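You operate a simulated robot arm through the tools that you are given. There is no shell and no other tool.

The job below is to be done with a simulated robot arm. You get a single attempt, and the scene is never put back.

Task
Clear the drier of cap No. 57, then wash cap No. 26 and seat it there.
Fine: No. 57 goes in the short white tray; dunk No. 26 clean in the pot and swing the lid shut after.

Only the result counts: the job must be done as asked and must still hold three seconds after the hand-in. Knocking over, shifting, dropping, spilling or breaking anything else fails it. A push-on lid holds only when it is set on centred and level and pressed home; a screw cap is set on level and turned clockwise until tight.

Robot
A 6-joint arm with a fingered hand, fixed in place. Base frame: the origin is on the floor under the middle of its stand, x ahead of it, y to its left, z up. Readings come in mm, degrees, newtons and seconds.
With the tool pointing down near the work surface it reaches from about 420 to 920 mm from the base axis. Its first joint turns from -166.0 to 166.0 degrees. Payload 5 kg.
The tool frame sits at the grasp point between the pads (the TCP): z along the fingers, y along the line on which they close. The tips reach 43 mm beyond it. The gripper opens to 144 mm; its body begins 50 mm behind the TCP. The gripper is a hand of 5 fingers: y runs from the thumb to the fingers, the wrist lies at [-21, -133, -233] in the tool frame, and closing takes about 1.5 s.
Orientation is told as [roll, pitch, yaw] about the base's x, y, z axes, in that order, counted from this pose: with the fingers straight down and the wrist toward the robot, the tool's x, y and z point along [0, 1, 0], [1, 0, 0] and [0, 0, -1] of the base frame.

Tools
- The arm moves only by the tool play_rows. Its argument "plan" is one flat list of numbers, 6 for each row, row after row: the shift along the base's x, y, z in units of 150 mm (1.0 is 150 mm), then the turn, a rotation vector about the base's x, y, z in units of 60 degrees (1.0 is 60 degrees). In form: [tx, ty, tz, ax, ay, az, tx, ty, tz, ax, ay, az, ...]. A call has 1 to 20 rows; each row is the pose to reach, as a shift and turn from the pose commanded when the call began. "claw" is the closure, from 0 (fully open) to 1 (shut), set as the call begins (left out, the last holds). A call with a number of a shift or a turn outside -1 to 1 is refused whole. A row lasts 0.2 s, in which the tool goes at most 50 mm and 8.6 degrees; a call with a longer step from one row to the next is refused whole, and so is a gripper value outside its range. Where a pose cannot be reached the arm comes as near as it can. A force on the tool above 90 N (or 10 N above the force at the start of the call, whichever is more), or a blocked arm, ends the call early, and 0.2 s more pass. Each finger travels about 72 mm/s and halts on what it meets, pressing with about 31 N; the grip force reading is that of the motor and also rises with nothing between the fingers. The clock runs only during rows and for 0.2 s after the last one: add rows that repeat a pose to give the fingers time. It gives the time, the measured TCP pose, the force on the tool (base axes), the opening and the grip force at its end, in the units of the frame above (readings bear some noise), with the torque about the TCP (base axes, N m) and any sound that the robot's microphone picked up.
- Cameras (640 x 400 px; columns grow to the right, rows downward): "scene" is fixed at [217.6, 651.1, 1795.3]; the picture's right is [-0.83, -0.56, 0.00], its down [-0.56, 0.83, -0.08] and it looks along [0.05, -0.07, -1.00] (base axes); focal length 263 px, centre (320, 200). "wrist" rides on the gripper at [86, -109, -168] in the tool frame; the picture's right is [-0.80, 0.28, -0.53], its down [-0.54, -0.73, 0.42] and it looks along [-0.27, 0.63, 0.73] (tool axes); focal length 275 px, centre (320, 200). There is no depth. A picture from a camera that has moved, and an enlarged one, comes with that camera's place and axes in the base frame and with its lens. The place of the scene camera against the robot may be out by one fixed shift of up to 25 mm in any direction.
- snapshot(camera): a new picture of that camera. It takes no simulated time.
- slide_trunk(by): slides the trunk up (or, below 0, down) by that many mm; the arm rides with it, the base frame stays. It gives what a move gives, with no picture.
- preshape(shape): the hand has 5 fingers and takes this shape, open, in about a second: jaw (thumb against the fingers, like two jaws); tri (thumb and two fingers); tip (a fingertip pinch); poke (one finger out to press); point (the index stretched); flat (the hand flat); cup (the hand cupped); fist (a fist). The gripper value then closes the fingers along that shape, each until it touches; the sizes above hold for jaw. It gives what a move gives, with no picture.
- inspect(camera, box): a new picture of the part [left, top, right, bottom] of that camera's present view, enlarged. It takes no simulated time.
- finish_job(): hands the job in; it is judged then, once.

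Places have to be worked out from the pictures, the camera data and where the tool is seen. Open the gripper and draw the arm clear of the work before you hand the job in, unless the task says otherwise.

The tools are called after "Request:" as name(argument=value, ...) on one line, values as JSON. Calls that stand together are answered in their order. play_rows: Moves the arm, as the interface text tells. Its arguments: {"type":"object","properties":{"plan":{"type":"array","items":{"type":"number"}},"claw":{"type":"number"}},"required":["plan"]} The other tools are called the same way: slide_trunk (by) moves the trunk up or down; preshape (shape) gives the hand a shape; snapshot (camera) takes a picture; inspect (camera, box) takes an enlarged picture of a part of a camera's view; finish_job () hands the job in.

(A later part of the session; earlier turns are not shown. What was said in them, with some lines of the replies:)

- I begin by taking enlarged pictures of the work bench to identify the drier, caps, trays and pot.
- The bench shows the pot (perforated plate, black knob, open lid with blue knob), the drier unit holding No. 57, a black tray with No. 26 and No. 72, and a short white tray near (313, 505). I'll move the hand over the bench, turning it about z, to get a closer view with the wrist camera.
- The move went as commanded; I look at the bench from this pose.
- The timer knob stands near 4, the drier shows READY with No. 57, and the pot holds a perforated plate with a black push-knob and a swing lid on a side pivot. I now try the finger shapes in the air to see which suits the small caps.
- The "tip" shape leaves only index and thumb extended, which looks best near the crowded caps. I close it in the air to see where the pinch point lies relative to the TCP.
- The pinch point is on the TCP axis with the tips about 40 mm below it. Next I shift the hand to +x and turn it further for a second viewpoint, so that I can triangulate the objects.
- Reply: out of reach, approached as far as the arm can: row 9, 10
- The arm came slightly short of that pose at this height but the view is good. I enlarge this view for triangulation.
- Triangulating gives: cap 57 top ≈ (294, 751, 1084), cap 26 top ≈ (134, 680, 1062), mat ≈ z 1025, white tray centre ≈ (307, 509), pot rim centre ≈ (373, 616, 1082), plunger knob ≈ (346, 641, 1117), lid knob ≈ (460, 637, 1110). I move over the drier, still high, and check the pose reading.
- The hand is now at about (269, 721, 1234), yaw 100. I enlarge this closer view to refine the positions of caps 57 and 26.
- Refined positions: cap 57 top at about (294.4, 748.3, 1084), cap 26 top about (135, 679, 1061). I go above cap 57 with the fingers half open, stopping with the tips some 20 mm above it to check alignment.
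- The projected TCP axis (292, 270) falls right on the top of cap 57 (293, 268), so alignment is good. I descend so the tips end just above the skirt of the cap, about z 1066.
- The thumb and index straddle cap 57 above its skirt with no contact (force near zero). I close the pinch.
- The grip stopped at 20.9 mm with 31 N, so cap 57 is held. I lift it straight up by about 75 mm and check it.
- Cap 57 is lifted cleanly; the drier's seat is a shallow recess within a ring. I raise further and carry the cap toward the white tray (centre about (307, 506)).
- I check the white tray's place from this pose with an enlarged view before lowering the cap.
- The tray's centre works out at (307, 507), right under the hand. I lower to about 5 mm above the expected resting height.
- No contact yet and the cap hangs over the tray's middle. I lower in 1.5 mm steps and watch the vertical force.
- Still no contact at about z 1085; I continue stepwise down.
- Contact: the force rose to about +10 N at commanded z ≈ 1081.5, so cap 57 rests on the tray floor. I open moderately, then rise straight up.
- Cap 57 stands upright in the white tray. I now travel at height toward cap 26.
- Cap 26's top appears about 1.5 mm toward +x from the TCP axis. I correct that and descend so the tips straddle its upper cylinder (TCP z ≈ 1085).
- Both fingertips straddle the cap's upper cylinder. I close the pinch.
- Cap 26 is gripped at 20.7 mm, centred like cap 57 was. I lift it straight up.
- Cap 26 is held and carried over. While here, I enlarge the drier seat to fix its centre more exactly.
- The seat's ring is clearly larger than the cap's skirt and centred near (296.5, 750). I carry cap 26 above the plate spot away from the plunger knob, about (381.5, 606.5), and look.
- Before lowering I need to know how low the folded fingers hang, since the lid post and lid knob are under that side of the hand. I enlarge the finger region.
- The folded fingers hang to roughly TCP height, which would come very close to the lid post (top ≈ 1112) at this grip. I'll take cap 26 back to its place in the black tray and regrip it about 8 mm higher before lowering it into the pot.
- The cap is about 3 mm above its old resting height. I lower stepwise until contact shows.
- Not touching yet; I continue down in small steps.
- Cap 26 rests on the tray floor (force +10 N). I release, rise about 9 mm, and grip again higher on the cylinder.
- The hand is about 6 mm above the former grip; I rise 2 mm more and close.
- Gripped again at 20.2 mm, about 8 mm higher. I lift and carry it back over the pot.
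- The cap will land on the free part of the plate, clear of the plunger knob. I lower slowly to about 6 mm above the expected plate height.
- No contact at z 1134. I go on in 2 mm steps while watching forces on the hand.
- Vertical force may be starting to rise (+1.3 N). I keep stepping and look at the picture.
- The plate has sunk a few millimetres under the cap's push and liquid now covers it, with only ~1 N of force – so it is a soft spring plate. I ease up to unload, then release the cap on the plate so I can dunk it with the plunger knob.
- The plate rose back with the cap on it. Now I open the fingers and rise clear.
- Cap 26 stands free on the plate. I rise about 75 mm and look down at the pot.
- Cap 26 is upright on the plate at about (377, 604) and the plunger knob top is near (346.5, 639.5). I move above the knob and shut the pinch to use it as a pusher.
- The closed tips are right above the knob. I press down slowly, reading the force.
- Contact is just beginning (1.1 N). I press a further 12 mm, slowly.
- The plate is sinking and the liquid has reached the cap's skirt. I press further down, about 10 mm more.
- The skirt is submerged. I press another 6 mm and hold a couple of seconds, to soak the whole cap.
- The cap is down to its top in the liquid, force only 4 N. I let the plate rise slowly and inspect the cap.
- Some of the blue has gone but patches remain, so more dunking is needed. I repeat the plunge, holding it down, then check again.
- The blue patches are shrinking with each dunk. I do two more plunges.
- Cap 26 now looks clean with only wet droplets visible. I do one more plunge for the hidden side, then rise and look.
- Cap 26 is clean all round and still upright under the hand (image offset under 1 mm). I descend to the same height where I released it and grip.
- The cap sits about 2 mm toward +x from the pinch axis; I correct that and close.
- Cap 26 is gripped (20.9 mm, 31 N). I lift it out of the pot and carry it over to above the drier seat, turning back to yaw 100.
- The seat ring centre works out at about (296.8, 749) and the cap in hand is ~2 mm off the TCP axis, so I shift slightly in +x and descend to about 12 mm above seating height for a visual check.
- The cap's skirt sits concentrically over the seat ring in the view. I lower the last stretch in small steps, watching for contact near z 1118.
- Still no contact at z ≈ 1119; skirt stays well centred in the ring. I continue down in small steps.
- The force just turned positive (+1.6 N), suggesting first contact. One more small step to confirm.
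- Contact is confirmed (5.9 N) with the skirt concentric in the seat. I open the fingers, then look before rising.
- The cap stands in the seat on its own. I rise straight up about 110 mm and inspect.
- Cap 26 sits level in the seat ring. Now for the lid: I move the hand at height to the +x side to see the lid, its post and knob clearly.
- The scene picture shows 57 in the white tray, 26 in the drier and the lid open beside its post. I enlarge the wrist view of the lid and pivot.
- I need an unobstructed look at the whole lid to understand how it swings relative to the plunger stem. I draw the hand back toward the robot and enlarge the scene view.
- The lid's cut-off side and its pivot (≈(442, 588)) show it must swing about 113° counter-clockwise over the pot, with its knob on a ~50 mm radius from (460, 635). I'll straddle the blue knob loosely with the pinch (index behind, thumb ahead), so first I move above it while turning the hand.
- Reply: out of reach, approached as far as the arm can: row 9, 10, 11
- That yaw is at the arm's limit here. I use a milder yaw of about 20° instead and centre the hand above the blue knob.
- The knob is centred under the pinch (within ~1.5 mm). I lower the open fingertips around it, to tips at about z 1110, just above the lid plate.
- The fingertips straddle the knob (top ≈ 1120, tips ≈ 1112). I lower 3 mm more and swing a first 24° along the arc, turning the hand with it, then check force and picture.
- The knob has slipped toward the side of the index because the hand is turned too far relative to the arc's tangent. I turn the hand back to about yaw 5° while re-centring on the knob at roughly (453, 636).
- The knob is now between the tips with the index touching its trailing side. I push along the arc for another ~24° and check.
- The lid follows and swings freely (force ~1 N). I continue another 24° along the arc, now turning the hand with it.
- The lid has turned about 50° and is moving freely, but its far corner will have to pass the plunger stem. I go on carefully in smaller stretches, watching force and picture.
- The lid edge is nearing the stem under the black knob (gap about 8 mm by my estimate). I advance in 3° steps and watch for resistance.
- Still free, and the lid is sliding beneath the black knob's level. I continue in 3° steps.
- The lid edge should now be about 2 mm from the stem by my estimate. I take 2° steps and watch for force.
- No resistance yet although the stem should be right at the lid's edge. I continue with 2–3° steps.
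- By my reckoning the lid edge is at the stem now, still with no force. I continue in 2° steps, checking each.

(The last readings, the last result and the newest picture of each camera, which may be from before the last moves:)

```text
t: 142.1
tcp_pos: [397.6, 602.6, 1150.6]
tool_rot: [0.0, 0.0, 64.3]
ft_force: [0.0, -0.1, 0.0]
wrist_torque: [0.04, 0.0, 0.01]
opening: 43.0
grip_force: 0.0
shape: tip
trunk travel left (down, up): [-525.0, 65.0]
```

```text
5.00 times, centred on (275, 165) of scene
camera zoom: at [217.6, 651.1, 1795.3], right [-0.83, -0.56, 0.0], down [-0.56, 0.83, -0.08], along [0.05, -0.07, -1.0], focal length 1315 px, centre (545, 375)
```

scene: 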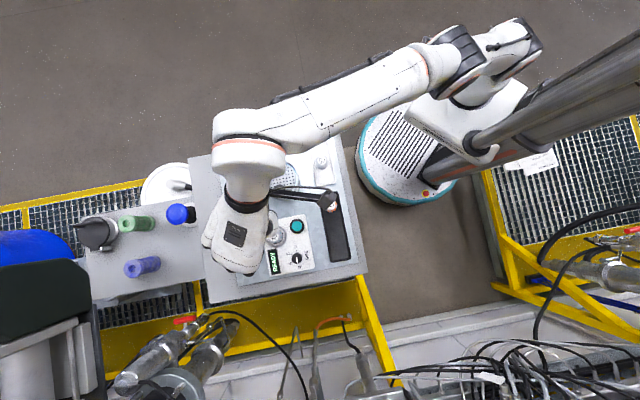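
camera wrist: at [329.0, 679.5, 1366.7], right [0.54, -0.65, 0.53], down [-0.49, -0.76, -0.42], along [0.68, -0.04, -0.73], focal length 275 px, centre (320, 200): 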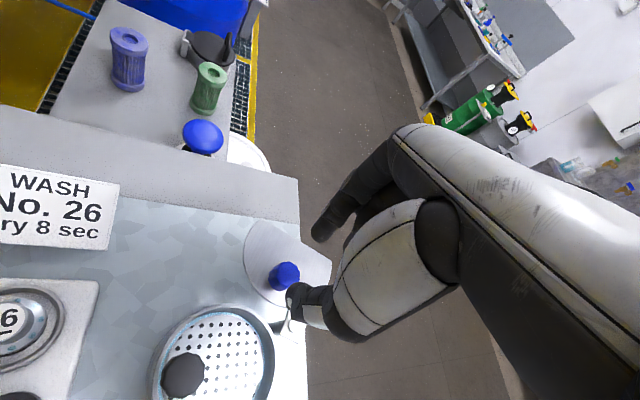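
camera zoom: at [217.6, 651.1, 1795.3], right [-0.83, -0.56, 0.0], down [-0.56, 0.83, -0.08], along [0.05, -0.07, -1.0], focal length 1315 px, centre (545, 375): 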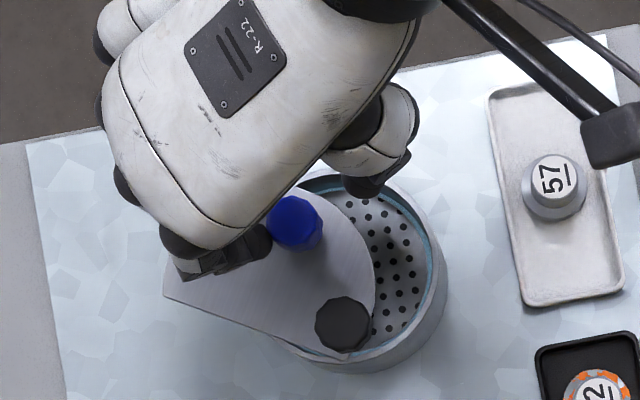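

The lid slides past the stem without resistance and has turned about 82°. I continue 18° more along the arc.

Request:
play_rows(plan=[-0.0044, -0.016, 0, 0, 0, 0.0417, -0.0087, -0.032, 0, 0, 0, 0.0833, -0.011, -0.0483, 0, 0, 0, 0.125, -0.0133, -0.0647, 0, 0, 0, 0.1667, -0.0143, -0.0813, 0, 0, 0, 0.2083, -0.0153, -0.098, 0, 0, 0, 0.25, -0.0153, -0.098, 0, 0, 0, 0.25])

Request:
inspect(camera="wrist", box=[180, 180, 340, 320])

Request:
inspect(camera="scene", box=[225, 125, 325, 205])

```text
t: 143.7
tcp_pos: [395.7, 589.3, 1150.3]
tool_rot: [-0.1, -0.1, 79.3]
ft_force: [0.1, -0.1, -0.2]
wrist_torque: [0.03, -0.02, -0.02]
opening: 43.3
grip_force: 0.0
shape: tip
trunk travel left (down, up): [-525.0, 65.0]
```

```text
2.86 times, centred on (260, 250) of wrist
camera zoom: at [289.9, 499.0, 1317.5], right [0.84, 0.13, 0.53], down [0.4, -0.81, -0.42], along [0.38, 0.57, -0.73], focal length 786 px, centre (491, 57)
```

zoom: 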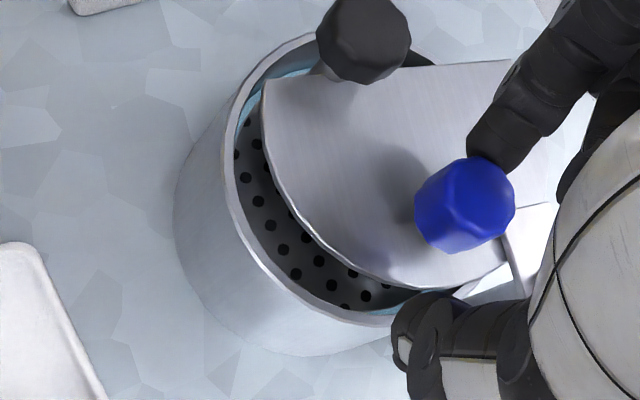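

```text
5.00 times, centred on (275, 165) of scene
camera zoom: at [217.6, 651.1, 1795.3], right [-0.83, -0.56, 0.0], down [-0.56, 0.83, -0.08], along [0.05, -0.07, -1.0], focal length 1315 px, centre (545, 375)
```

zoom: 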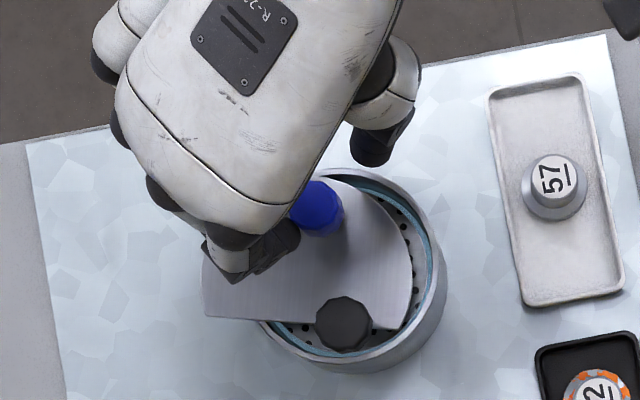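

About 101° turned; a crescent of the pot is still open. I go on with 3° steps, feeling for a stop.

Request:
play_rows(plan=[0.0005, -0.0165, 0, 0, 0, 0.0417, 0.0015, -0.033, 0, 0, 0, 0.0833, 0.0015, -0.033, 0, 0, 0, 0.0833])

Request:
inspect(camera="wrist", box=[180, 180, 340, 320])

Request:
inspect(camera="scene", box=[225, 125, 325, 205])

```text
t: 144.5
tcp_pos: [396.4, 583.6, 1150.7]
tool_rot: [0.0, -0.1, 84.3]
ft_force: [0.0, 0.0, 0.8]
wrist_torque: [0.01, 0.0, -0.01]
opening: 43.4
grip_force: 0.0
shape: tip
trunk travel left (down, up): [-525.0, 65.0]
```

```text
2.86 times, centred on (260, 250) of wrist
camera zoom: at [298.7, 484.2, 1318.0], right [0.82, 0.2, 0.53], down [0.47, -0.78, -0.42], along [0.33, 0.6, -0.73], focal length 786 px, centre (491, 57)
```

zoom: 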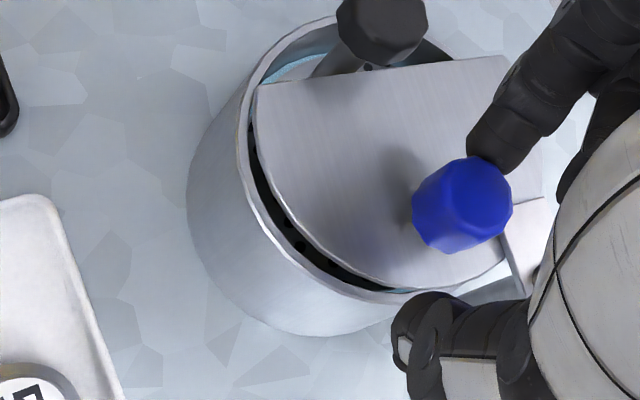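

```text
5.00 times, centred on (275, 165) of scene
camera zoom: at [217.6, 651.1, 1795.3], right [-0.83, -0.56, 0.0], down [-0.56, 0.83, -0.08], along [0.05, -0.07, -1.0], focal length 1315 px, centre (545, 375)
```

zoom: 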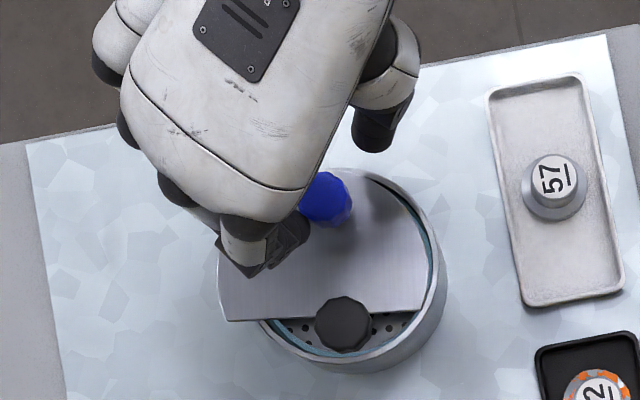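

Nearly shut (about 108°). I keep going in 2–3° steps and watch for a stop.

Request:
play_rows(plan=[0.001, -0.0165, 0, 0, 0, 0.03, 0.001, -0.0165, 0, 0, 0, 0.03])

Request:
play_rows(plan=[0.0018, -0.0165, 0, 0, 0, 0.03, 0.0018, -0.0165, 0, 0, 0, 0.03])

Request:
inspect(camera="wrist", box=[180, 180, 340, 320])

Request:
inspect(camera="scene", box=[225, 125, 325, 205])

```text
t: 145.1
tcp_pos: [393.8, 580.9, 1150.5]
tool_rot: [0.0, 0.0, 86.1]
ft_force: [-0.4, -0.1, -0.4]
wrist_torque: [-0.05, -0.03, -0.01]
opening: 43.2
grip_force: 0.0
shape: tip
trunk travel left (down, up): [-525.0, 65.0]
```

```text
t: 145.7
tcp_pos: [395.0, 577.3, 1150.0]
tool_rot: [-0.1, 0.0, 87.9]
ft_force: [-0.2, -0.3, -0.1]
wrist_torque: [-0.02, 0.02, 0.02]
opening: 43.1
grip_force: 0.2
shape: tip
trunk travel left (down, up): [-525.0, 65.0]
```

```text
2.86 times, centred on (260, 250) of wrist
camera zoom: at [304.8, 473.1, 1317.5], right [0.81, 0.25, 0.53], down [0.52, -0.75, -0.42], along [0.29, 0.62, -0.73], focal length 786 px, centre (491, 57)
```

zoom: 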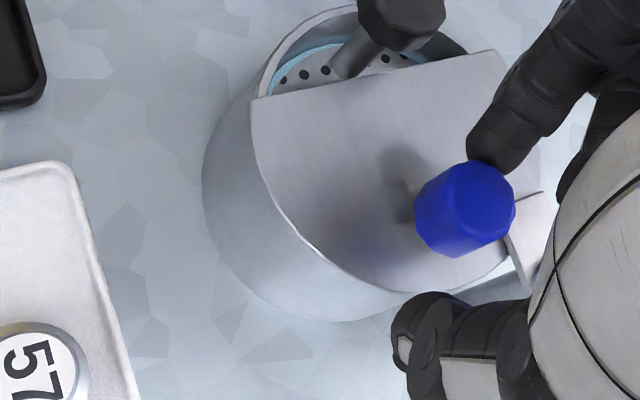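

```text
5.00 times, centred on (275, 165) of scene
camera zoom: at [217.6, 651.1, 1795.3], right [-0.83, -0.56, 0.0], down [-0.56, 0.83, -0.08], along [0.05, -0.07, -1.0], focal length 1315 px, centre (545, 375)
```

zoom: 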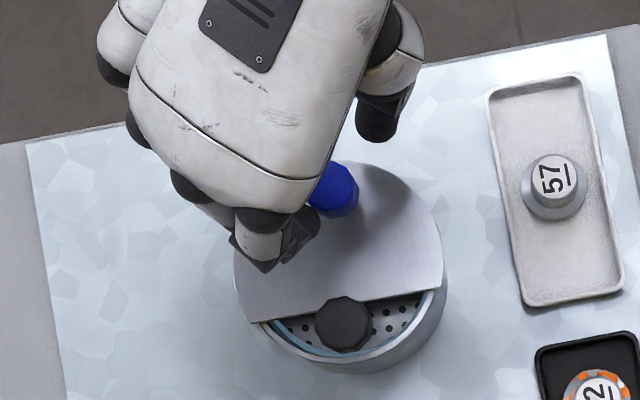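

By the scene picture the lid is now concentric with the pot within about a degree. I try a small further 1.5° push to feel whether there is an end stop.

Request:
play_rows(plan=[0.001, -0.009, 0, 0, 0, 0.015, 0.001, -0.009, 0, 0, 0, 0.015])

Request:
inspect(camera="wrist", box=[180, 160, 340, 300])

```text
t: 146.3
tcp_pos: [395.7, 577.4, 1149.5]
tool_rot: [0.0, 0.0, 88.8]
ft_force: [-0.3, -0.2, 0.7]
wrist_torque: [0.03, 0.01, 0.0]
opening: 43.4
grip_force: 0.0
shape: tip
trunk travel left (down, up): [-525.0, 65.0]
```

```text
2.86 times, centred on (260, 230) of wrist
camera zoom: at [307.1, 470.6, 1317.4], right [0.8, 0.27, 0.53], down [0.53, -0.74, -0.42], along [0.28, 0.62, -0.73], focal length 786 px, centre (491, 114)
```

zoom: 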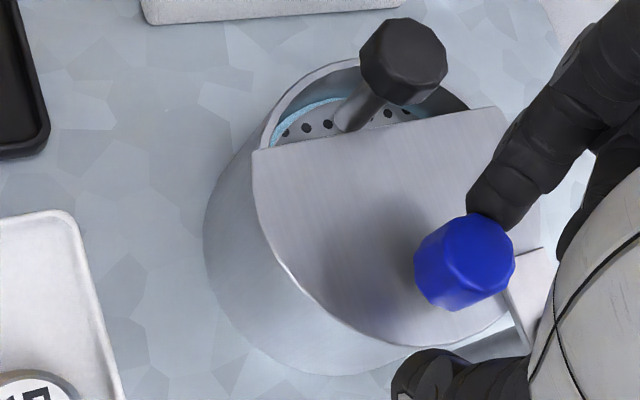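

Still no stop. I look at the scene view to judge concentricity, then nudge a little more.

Request:
inspect(camera="scene", box=[255, 135, 315, 195])

Request:
play_rows(plan=[0.0014, -0.009, 0, 0, 0, 0.015, 0.0014, -0.009, 0, 0, 0, 0.015])

Request:
inspect(camera="scene", box=[255, 135, 315, 195])

```text
6.67 times, centred on (285, 165) of scene
camera zoom: at [217.6, 651.1, 1795.3], right [-0.83, -0.56, 0.0], down [-0.56, 0.83, -0.08], along [0.05, -0.07, -1.0], focal length 1754 px, centre (553, 433)
```

zoom: 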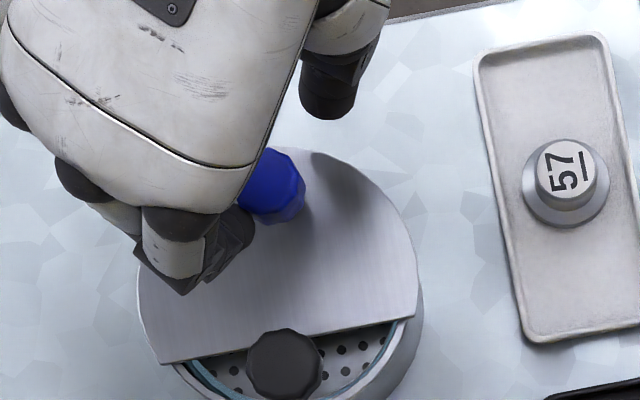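

```text
t: 146.9
tcp_pos: [395.6, 576.9, 1150.8]
tool_rot: [0.0, 0.0, 89.6]
ft_force: [1.2, 0.5, -0.8]
wrist_torque: [0.0, 0.03, -0.02]
opening: 43.3
grip_force: 0.0
shape: tip
trunk travel left (down, up): [-525.0, 65.0]
```

```text
6.67 times, centred on (285, 165) of scene
camera zoom: at [217.6, 651.1, 1795.3], right [-0.83, -0.56, 0.0], down [-0.56, 0.83, -0.08], along [0.05, -0.07, -1.0], focal length 1754 px, centre (553, 433)
```

zoom: 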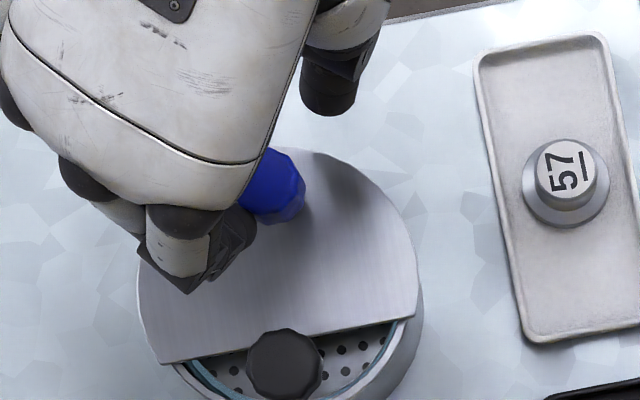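

The lid did not move between these two views, so it may already be at its stop. I push 1.5° more to confirm by force.

Request:
play_rows(plan=[0.0016, -0.009, 0, 0, 0, 0.015, 0.0016, -0.009, 0, 0, 0, 0.015])

Request:
play_rows(plan=[0.0018, -0.009, 0, 0, 0, 0.01, 0.0018, -0.009, 0, 0, 0, 0.01])

Request:
inspect(camera="wrist", box=[180, 160, 340, 300])

Request:
inspect(camera="scene", box=[255, 135, 315, 195])

```text
t: 147.5
tcp_pos: [395.7, 575.2, 1151.1]
tool_rot: [0.0, 0.0, 90.6]
ft_force: [0.5, 1.1, 0.3]
wrist_torque: [0.03, 0.02, 0.02]
opening: 43.5
grip_force: 0.0
shape: tip
trunk travel left (down, up): [-525.0, 65.0]
```

```text
t: 148.1
tcp_pos: [395.3, 574.6, 1149.4]
tool_rot: [0.1, 0.0, 91.1]
ft_force: [1.1, 2.6, 0.1]
wrist_torque: [0.07, -0.04, -0.02]
opening: 44.0
grip_force: 0.0
shape: tip
trunk travel left (down, up): [-525.0, 65.0]
```

```text
2.86 times, centred on (260, 230) of wrist
camera zoom: at [311.1, 464.0, 1317.8], right [0.79, 0.3, 0.53], down [0.56, -0.71, -0.42], along [0.25, 0.63, -0.73], focal length 786 px, centre (491, 114)
```

zoom: 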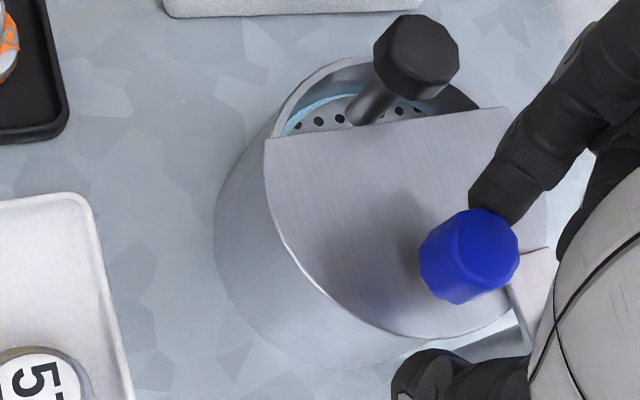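

```text
6.67 times, centred on (285, 165) of scene
camera zoom: at [217.6, 651.1, 1795.3], right [-0.83, -0.56, 0.0], down [-0.56, 0.83, -0.08], along [0.05, -0.07, -1.0], focal length 1754 px, centre (553, 433)
```

zoom: 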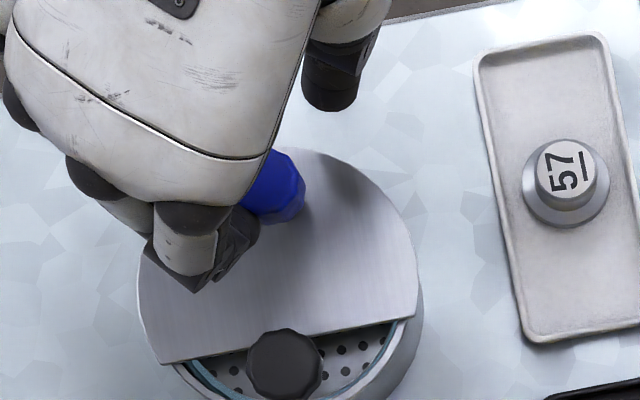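

Resistance now rises (2.6 N) while the lid stays put: it is at its closed stop. I back the fingers off the knob by 6 mm, then lift straight up.

Request:
play_rows(plan=[0, 0.02, 0, 0, 0, 0, 0, 0.04, 0, 0, 0, 0, 0, 0.04, 0.06, 0, 0, 0, 0, 0.04, 0.16, 0, 0, 0, 0, 0.04, 0.3, 0, 0, 0, 0, 0.04, 0.45, 0, 0, 0, 0, 0.04, 0.6, 0, 0, 0, 0, 0.04, 0.6, 0, 0, 0])

Request:
inspect(camera="wrist", box=[140, 160, 360, 360])

```text
t: 149.9
tcp_pos: [398.2, 578.6, 1240.4]
tool_rot: [0.0, 0.0, 91.2]
ft_force: [0.5, 0.5, 0.5]
wrist_torque: [-0.01, -0.01, 0.0]
opening: 43.6
grip_force: 0.1
shape: tip
trunk travel left (down, up): [-525.0, 65.0]
```

```text
2.00 times, centred on (250, 260) of wrist
camera zoom: at [314.1, 468.5, 1407.3], right [0.79, 0.3, 0.53], down [0.56, -0.71, -0.42], along [0.25, 0.63, -0.73], focal length 551 px, centre (460, 80)
```

zoom: 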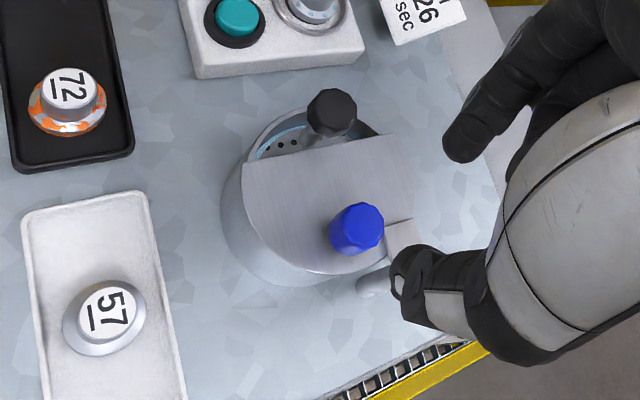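

The lid stays shut over the pot. I withdraw the arm up and back toward the robot, opening the hand, and take a full check of the scene.

Request:
play_rows(plan=[0, -0.05, 0.1, 0, 0, 0, -0.02, -0.15, 0.2, 0, 0, 0, -0.06, -0.27, 0.3, 0, 0, 0, -0.12, -0.4, 0.4, 0, 0, 0, -0.2, -0.53, 0.45, 0, 0, 0, -0.3, -0.66, 0.5, 0, 0, 0, -0.4, -0.79, 0.5, 0, 0, 0, -0.5, -0.9, 0.5, 0, 0, 0, -0.6, -1.0, 0.5, 0, 0, 0, -0.6, -1.0, 0.5, 0, 0, 0], claw=0.3)

Request:
snapshot(camera="scene")

Request:
inspect(camera="scene", box=[200, 120, 380, 300])

Request:
inspect(camera="scene", box=[250, 130, 320, 200])

```text
t: 152.1
tcp_pos: [305.7, 430.2, 1313.6]
tool_rot: [0.0, 0.0, 91.2]
ft_force: [0.5, 0.2, 0.8]
wrist_torque: [0.03, 0.0, -0.01]
opening: 100.7
grip_force: 0.1
shape: tip
trunk travel left (down, up): [-525.0, 65.0]
```

```text
taken
```

scene: 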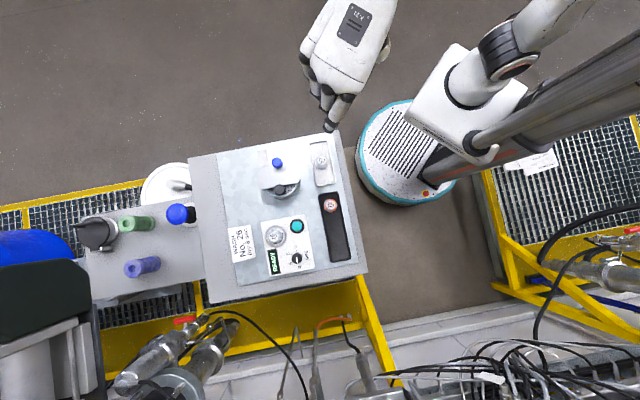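

```text
2.22 times, centred on (290, 210) of scene
camera zoom: at [217.6, 651.1, 1795.3], right [-0.83, -0.56, 0.0], down [-0.56, 0.83, -0.08], along [0.05, -0.07, -1.0], focal length 584 px, centre (387, 178)
```

zoom: 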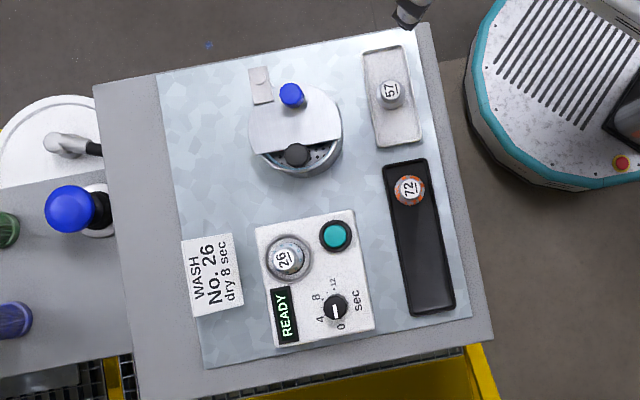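

```text
5.71 times, centred on (285, 165) of scene
camera zoom: at [217.6, 651.1, 1795.3], right [-0.83, -0.56, 0.0], down [-0.56, 0.83, -0.08], along [0.05, -0.07, -1.0], focal length 1503 px, centre (520, 400)
```

zoom: 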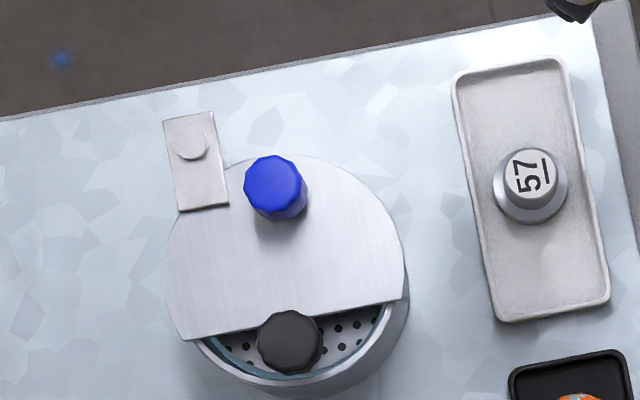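

Everything is in place: 57 in the white tray, 26 on the drier, lid closed over the pot. I open the hand fully, and take one last close look at the drier seat.

Request:
play_rows(plan=[0, -0.05, 0.05, 0, 0, 0, 0, -0.1, 0.1, 0, 0, 0, 0, -0.1, 0.1, 0, 0, 0, 0, -0.1, 0.1, 0, 0, 0, 0, -0.1, 0.1, 0, 0, 0], claw=0)

Request:
inspect(camera="scene", box=[250, 205, 320, 275])

Request:
inspect(camera="wrist", box=[160, 100, 400, 280])

```text
t: 153.3
tcp_pos: [306.0, 415.7, 1330.2]
tool_rot: [0.0, 0.0, 91.2]
ft_force: [0.1, -0.2, 0.0]
wrist_torque: [-0.02, 0.04, 0.0]
opening: 143.5
grip_force: 0.0
shape: tip
trunk travel left (down, up): [-525.0, 65.0]
```

```text
5.71 times, centred on (285, 240) of scene
camera zoom: at [217.6, 651.1, 1795.3], right [-0.83, -0.56, 0.0], down [-0.56, 0.83, -0.08], along [0.05, -0.07, -1.0], focal length 1503 px, centre (520, -29)
```

zoom: 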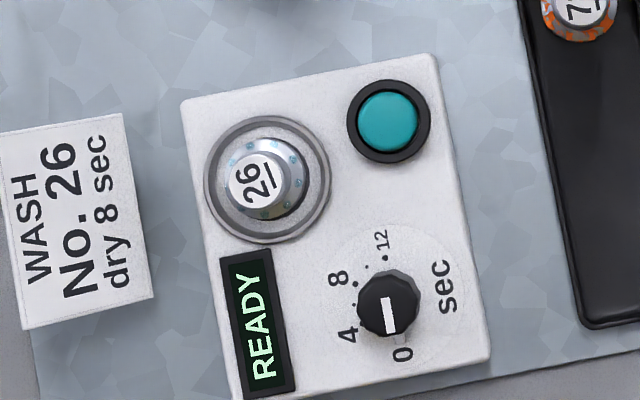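

```text
2.22 times, centred on (280, 190) of wrist
camera zoom: at [221.9, 305.0, 1496.9], right [0.79, 0.3, 0.53], down [0.56, -0.71, -0.42], along [0.25, 0.63, -0.73], focal length 612 px, centre (409, 222)
```

zoom: 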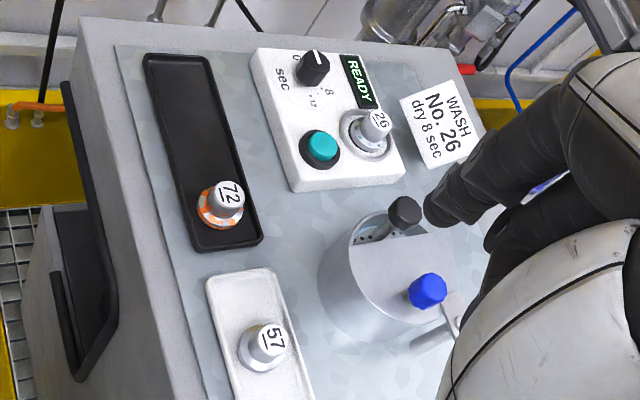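

Cap 26 sits level and concentric in the drier seat, 57 is in the white tray, the lid is shut, and the arm is clear with the hand open. I was not asked to run the drier, so I leave its timer and button untouched and hand in.

Request:
finish_job()

```text
The job is handed in.
```

I finished the job and handed it in; the hand-in only confirmed receipt, so I don't have the verdict.

- **Cap No. 57:** I took it off the drier and set it upright in the middle of the short white tray.
- **Cap No. 26:** I dunked it five times by pressing the pot's plunger knob. It needed several dunks to come clean, and only wet droplets showed afterwards. It now sits level and centred in the drier seat.
- **Lid:** I swung it over the pot until it met its end stop. It stayed shut when I let go.

The hand is fully open and the arm is back clear of the bench. From the pictures, nothing else looks moved or spilled.

The card on the bench also says "dry 8 sec". You didn't ask me to run the drier, so I left its timer (set close to 0) and button alone. Cap No. 26 is seated but still wet.
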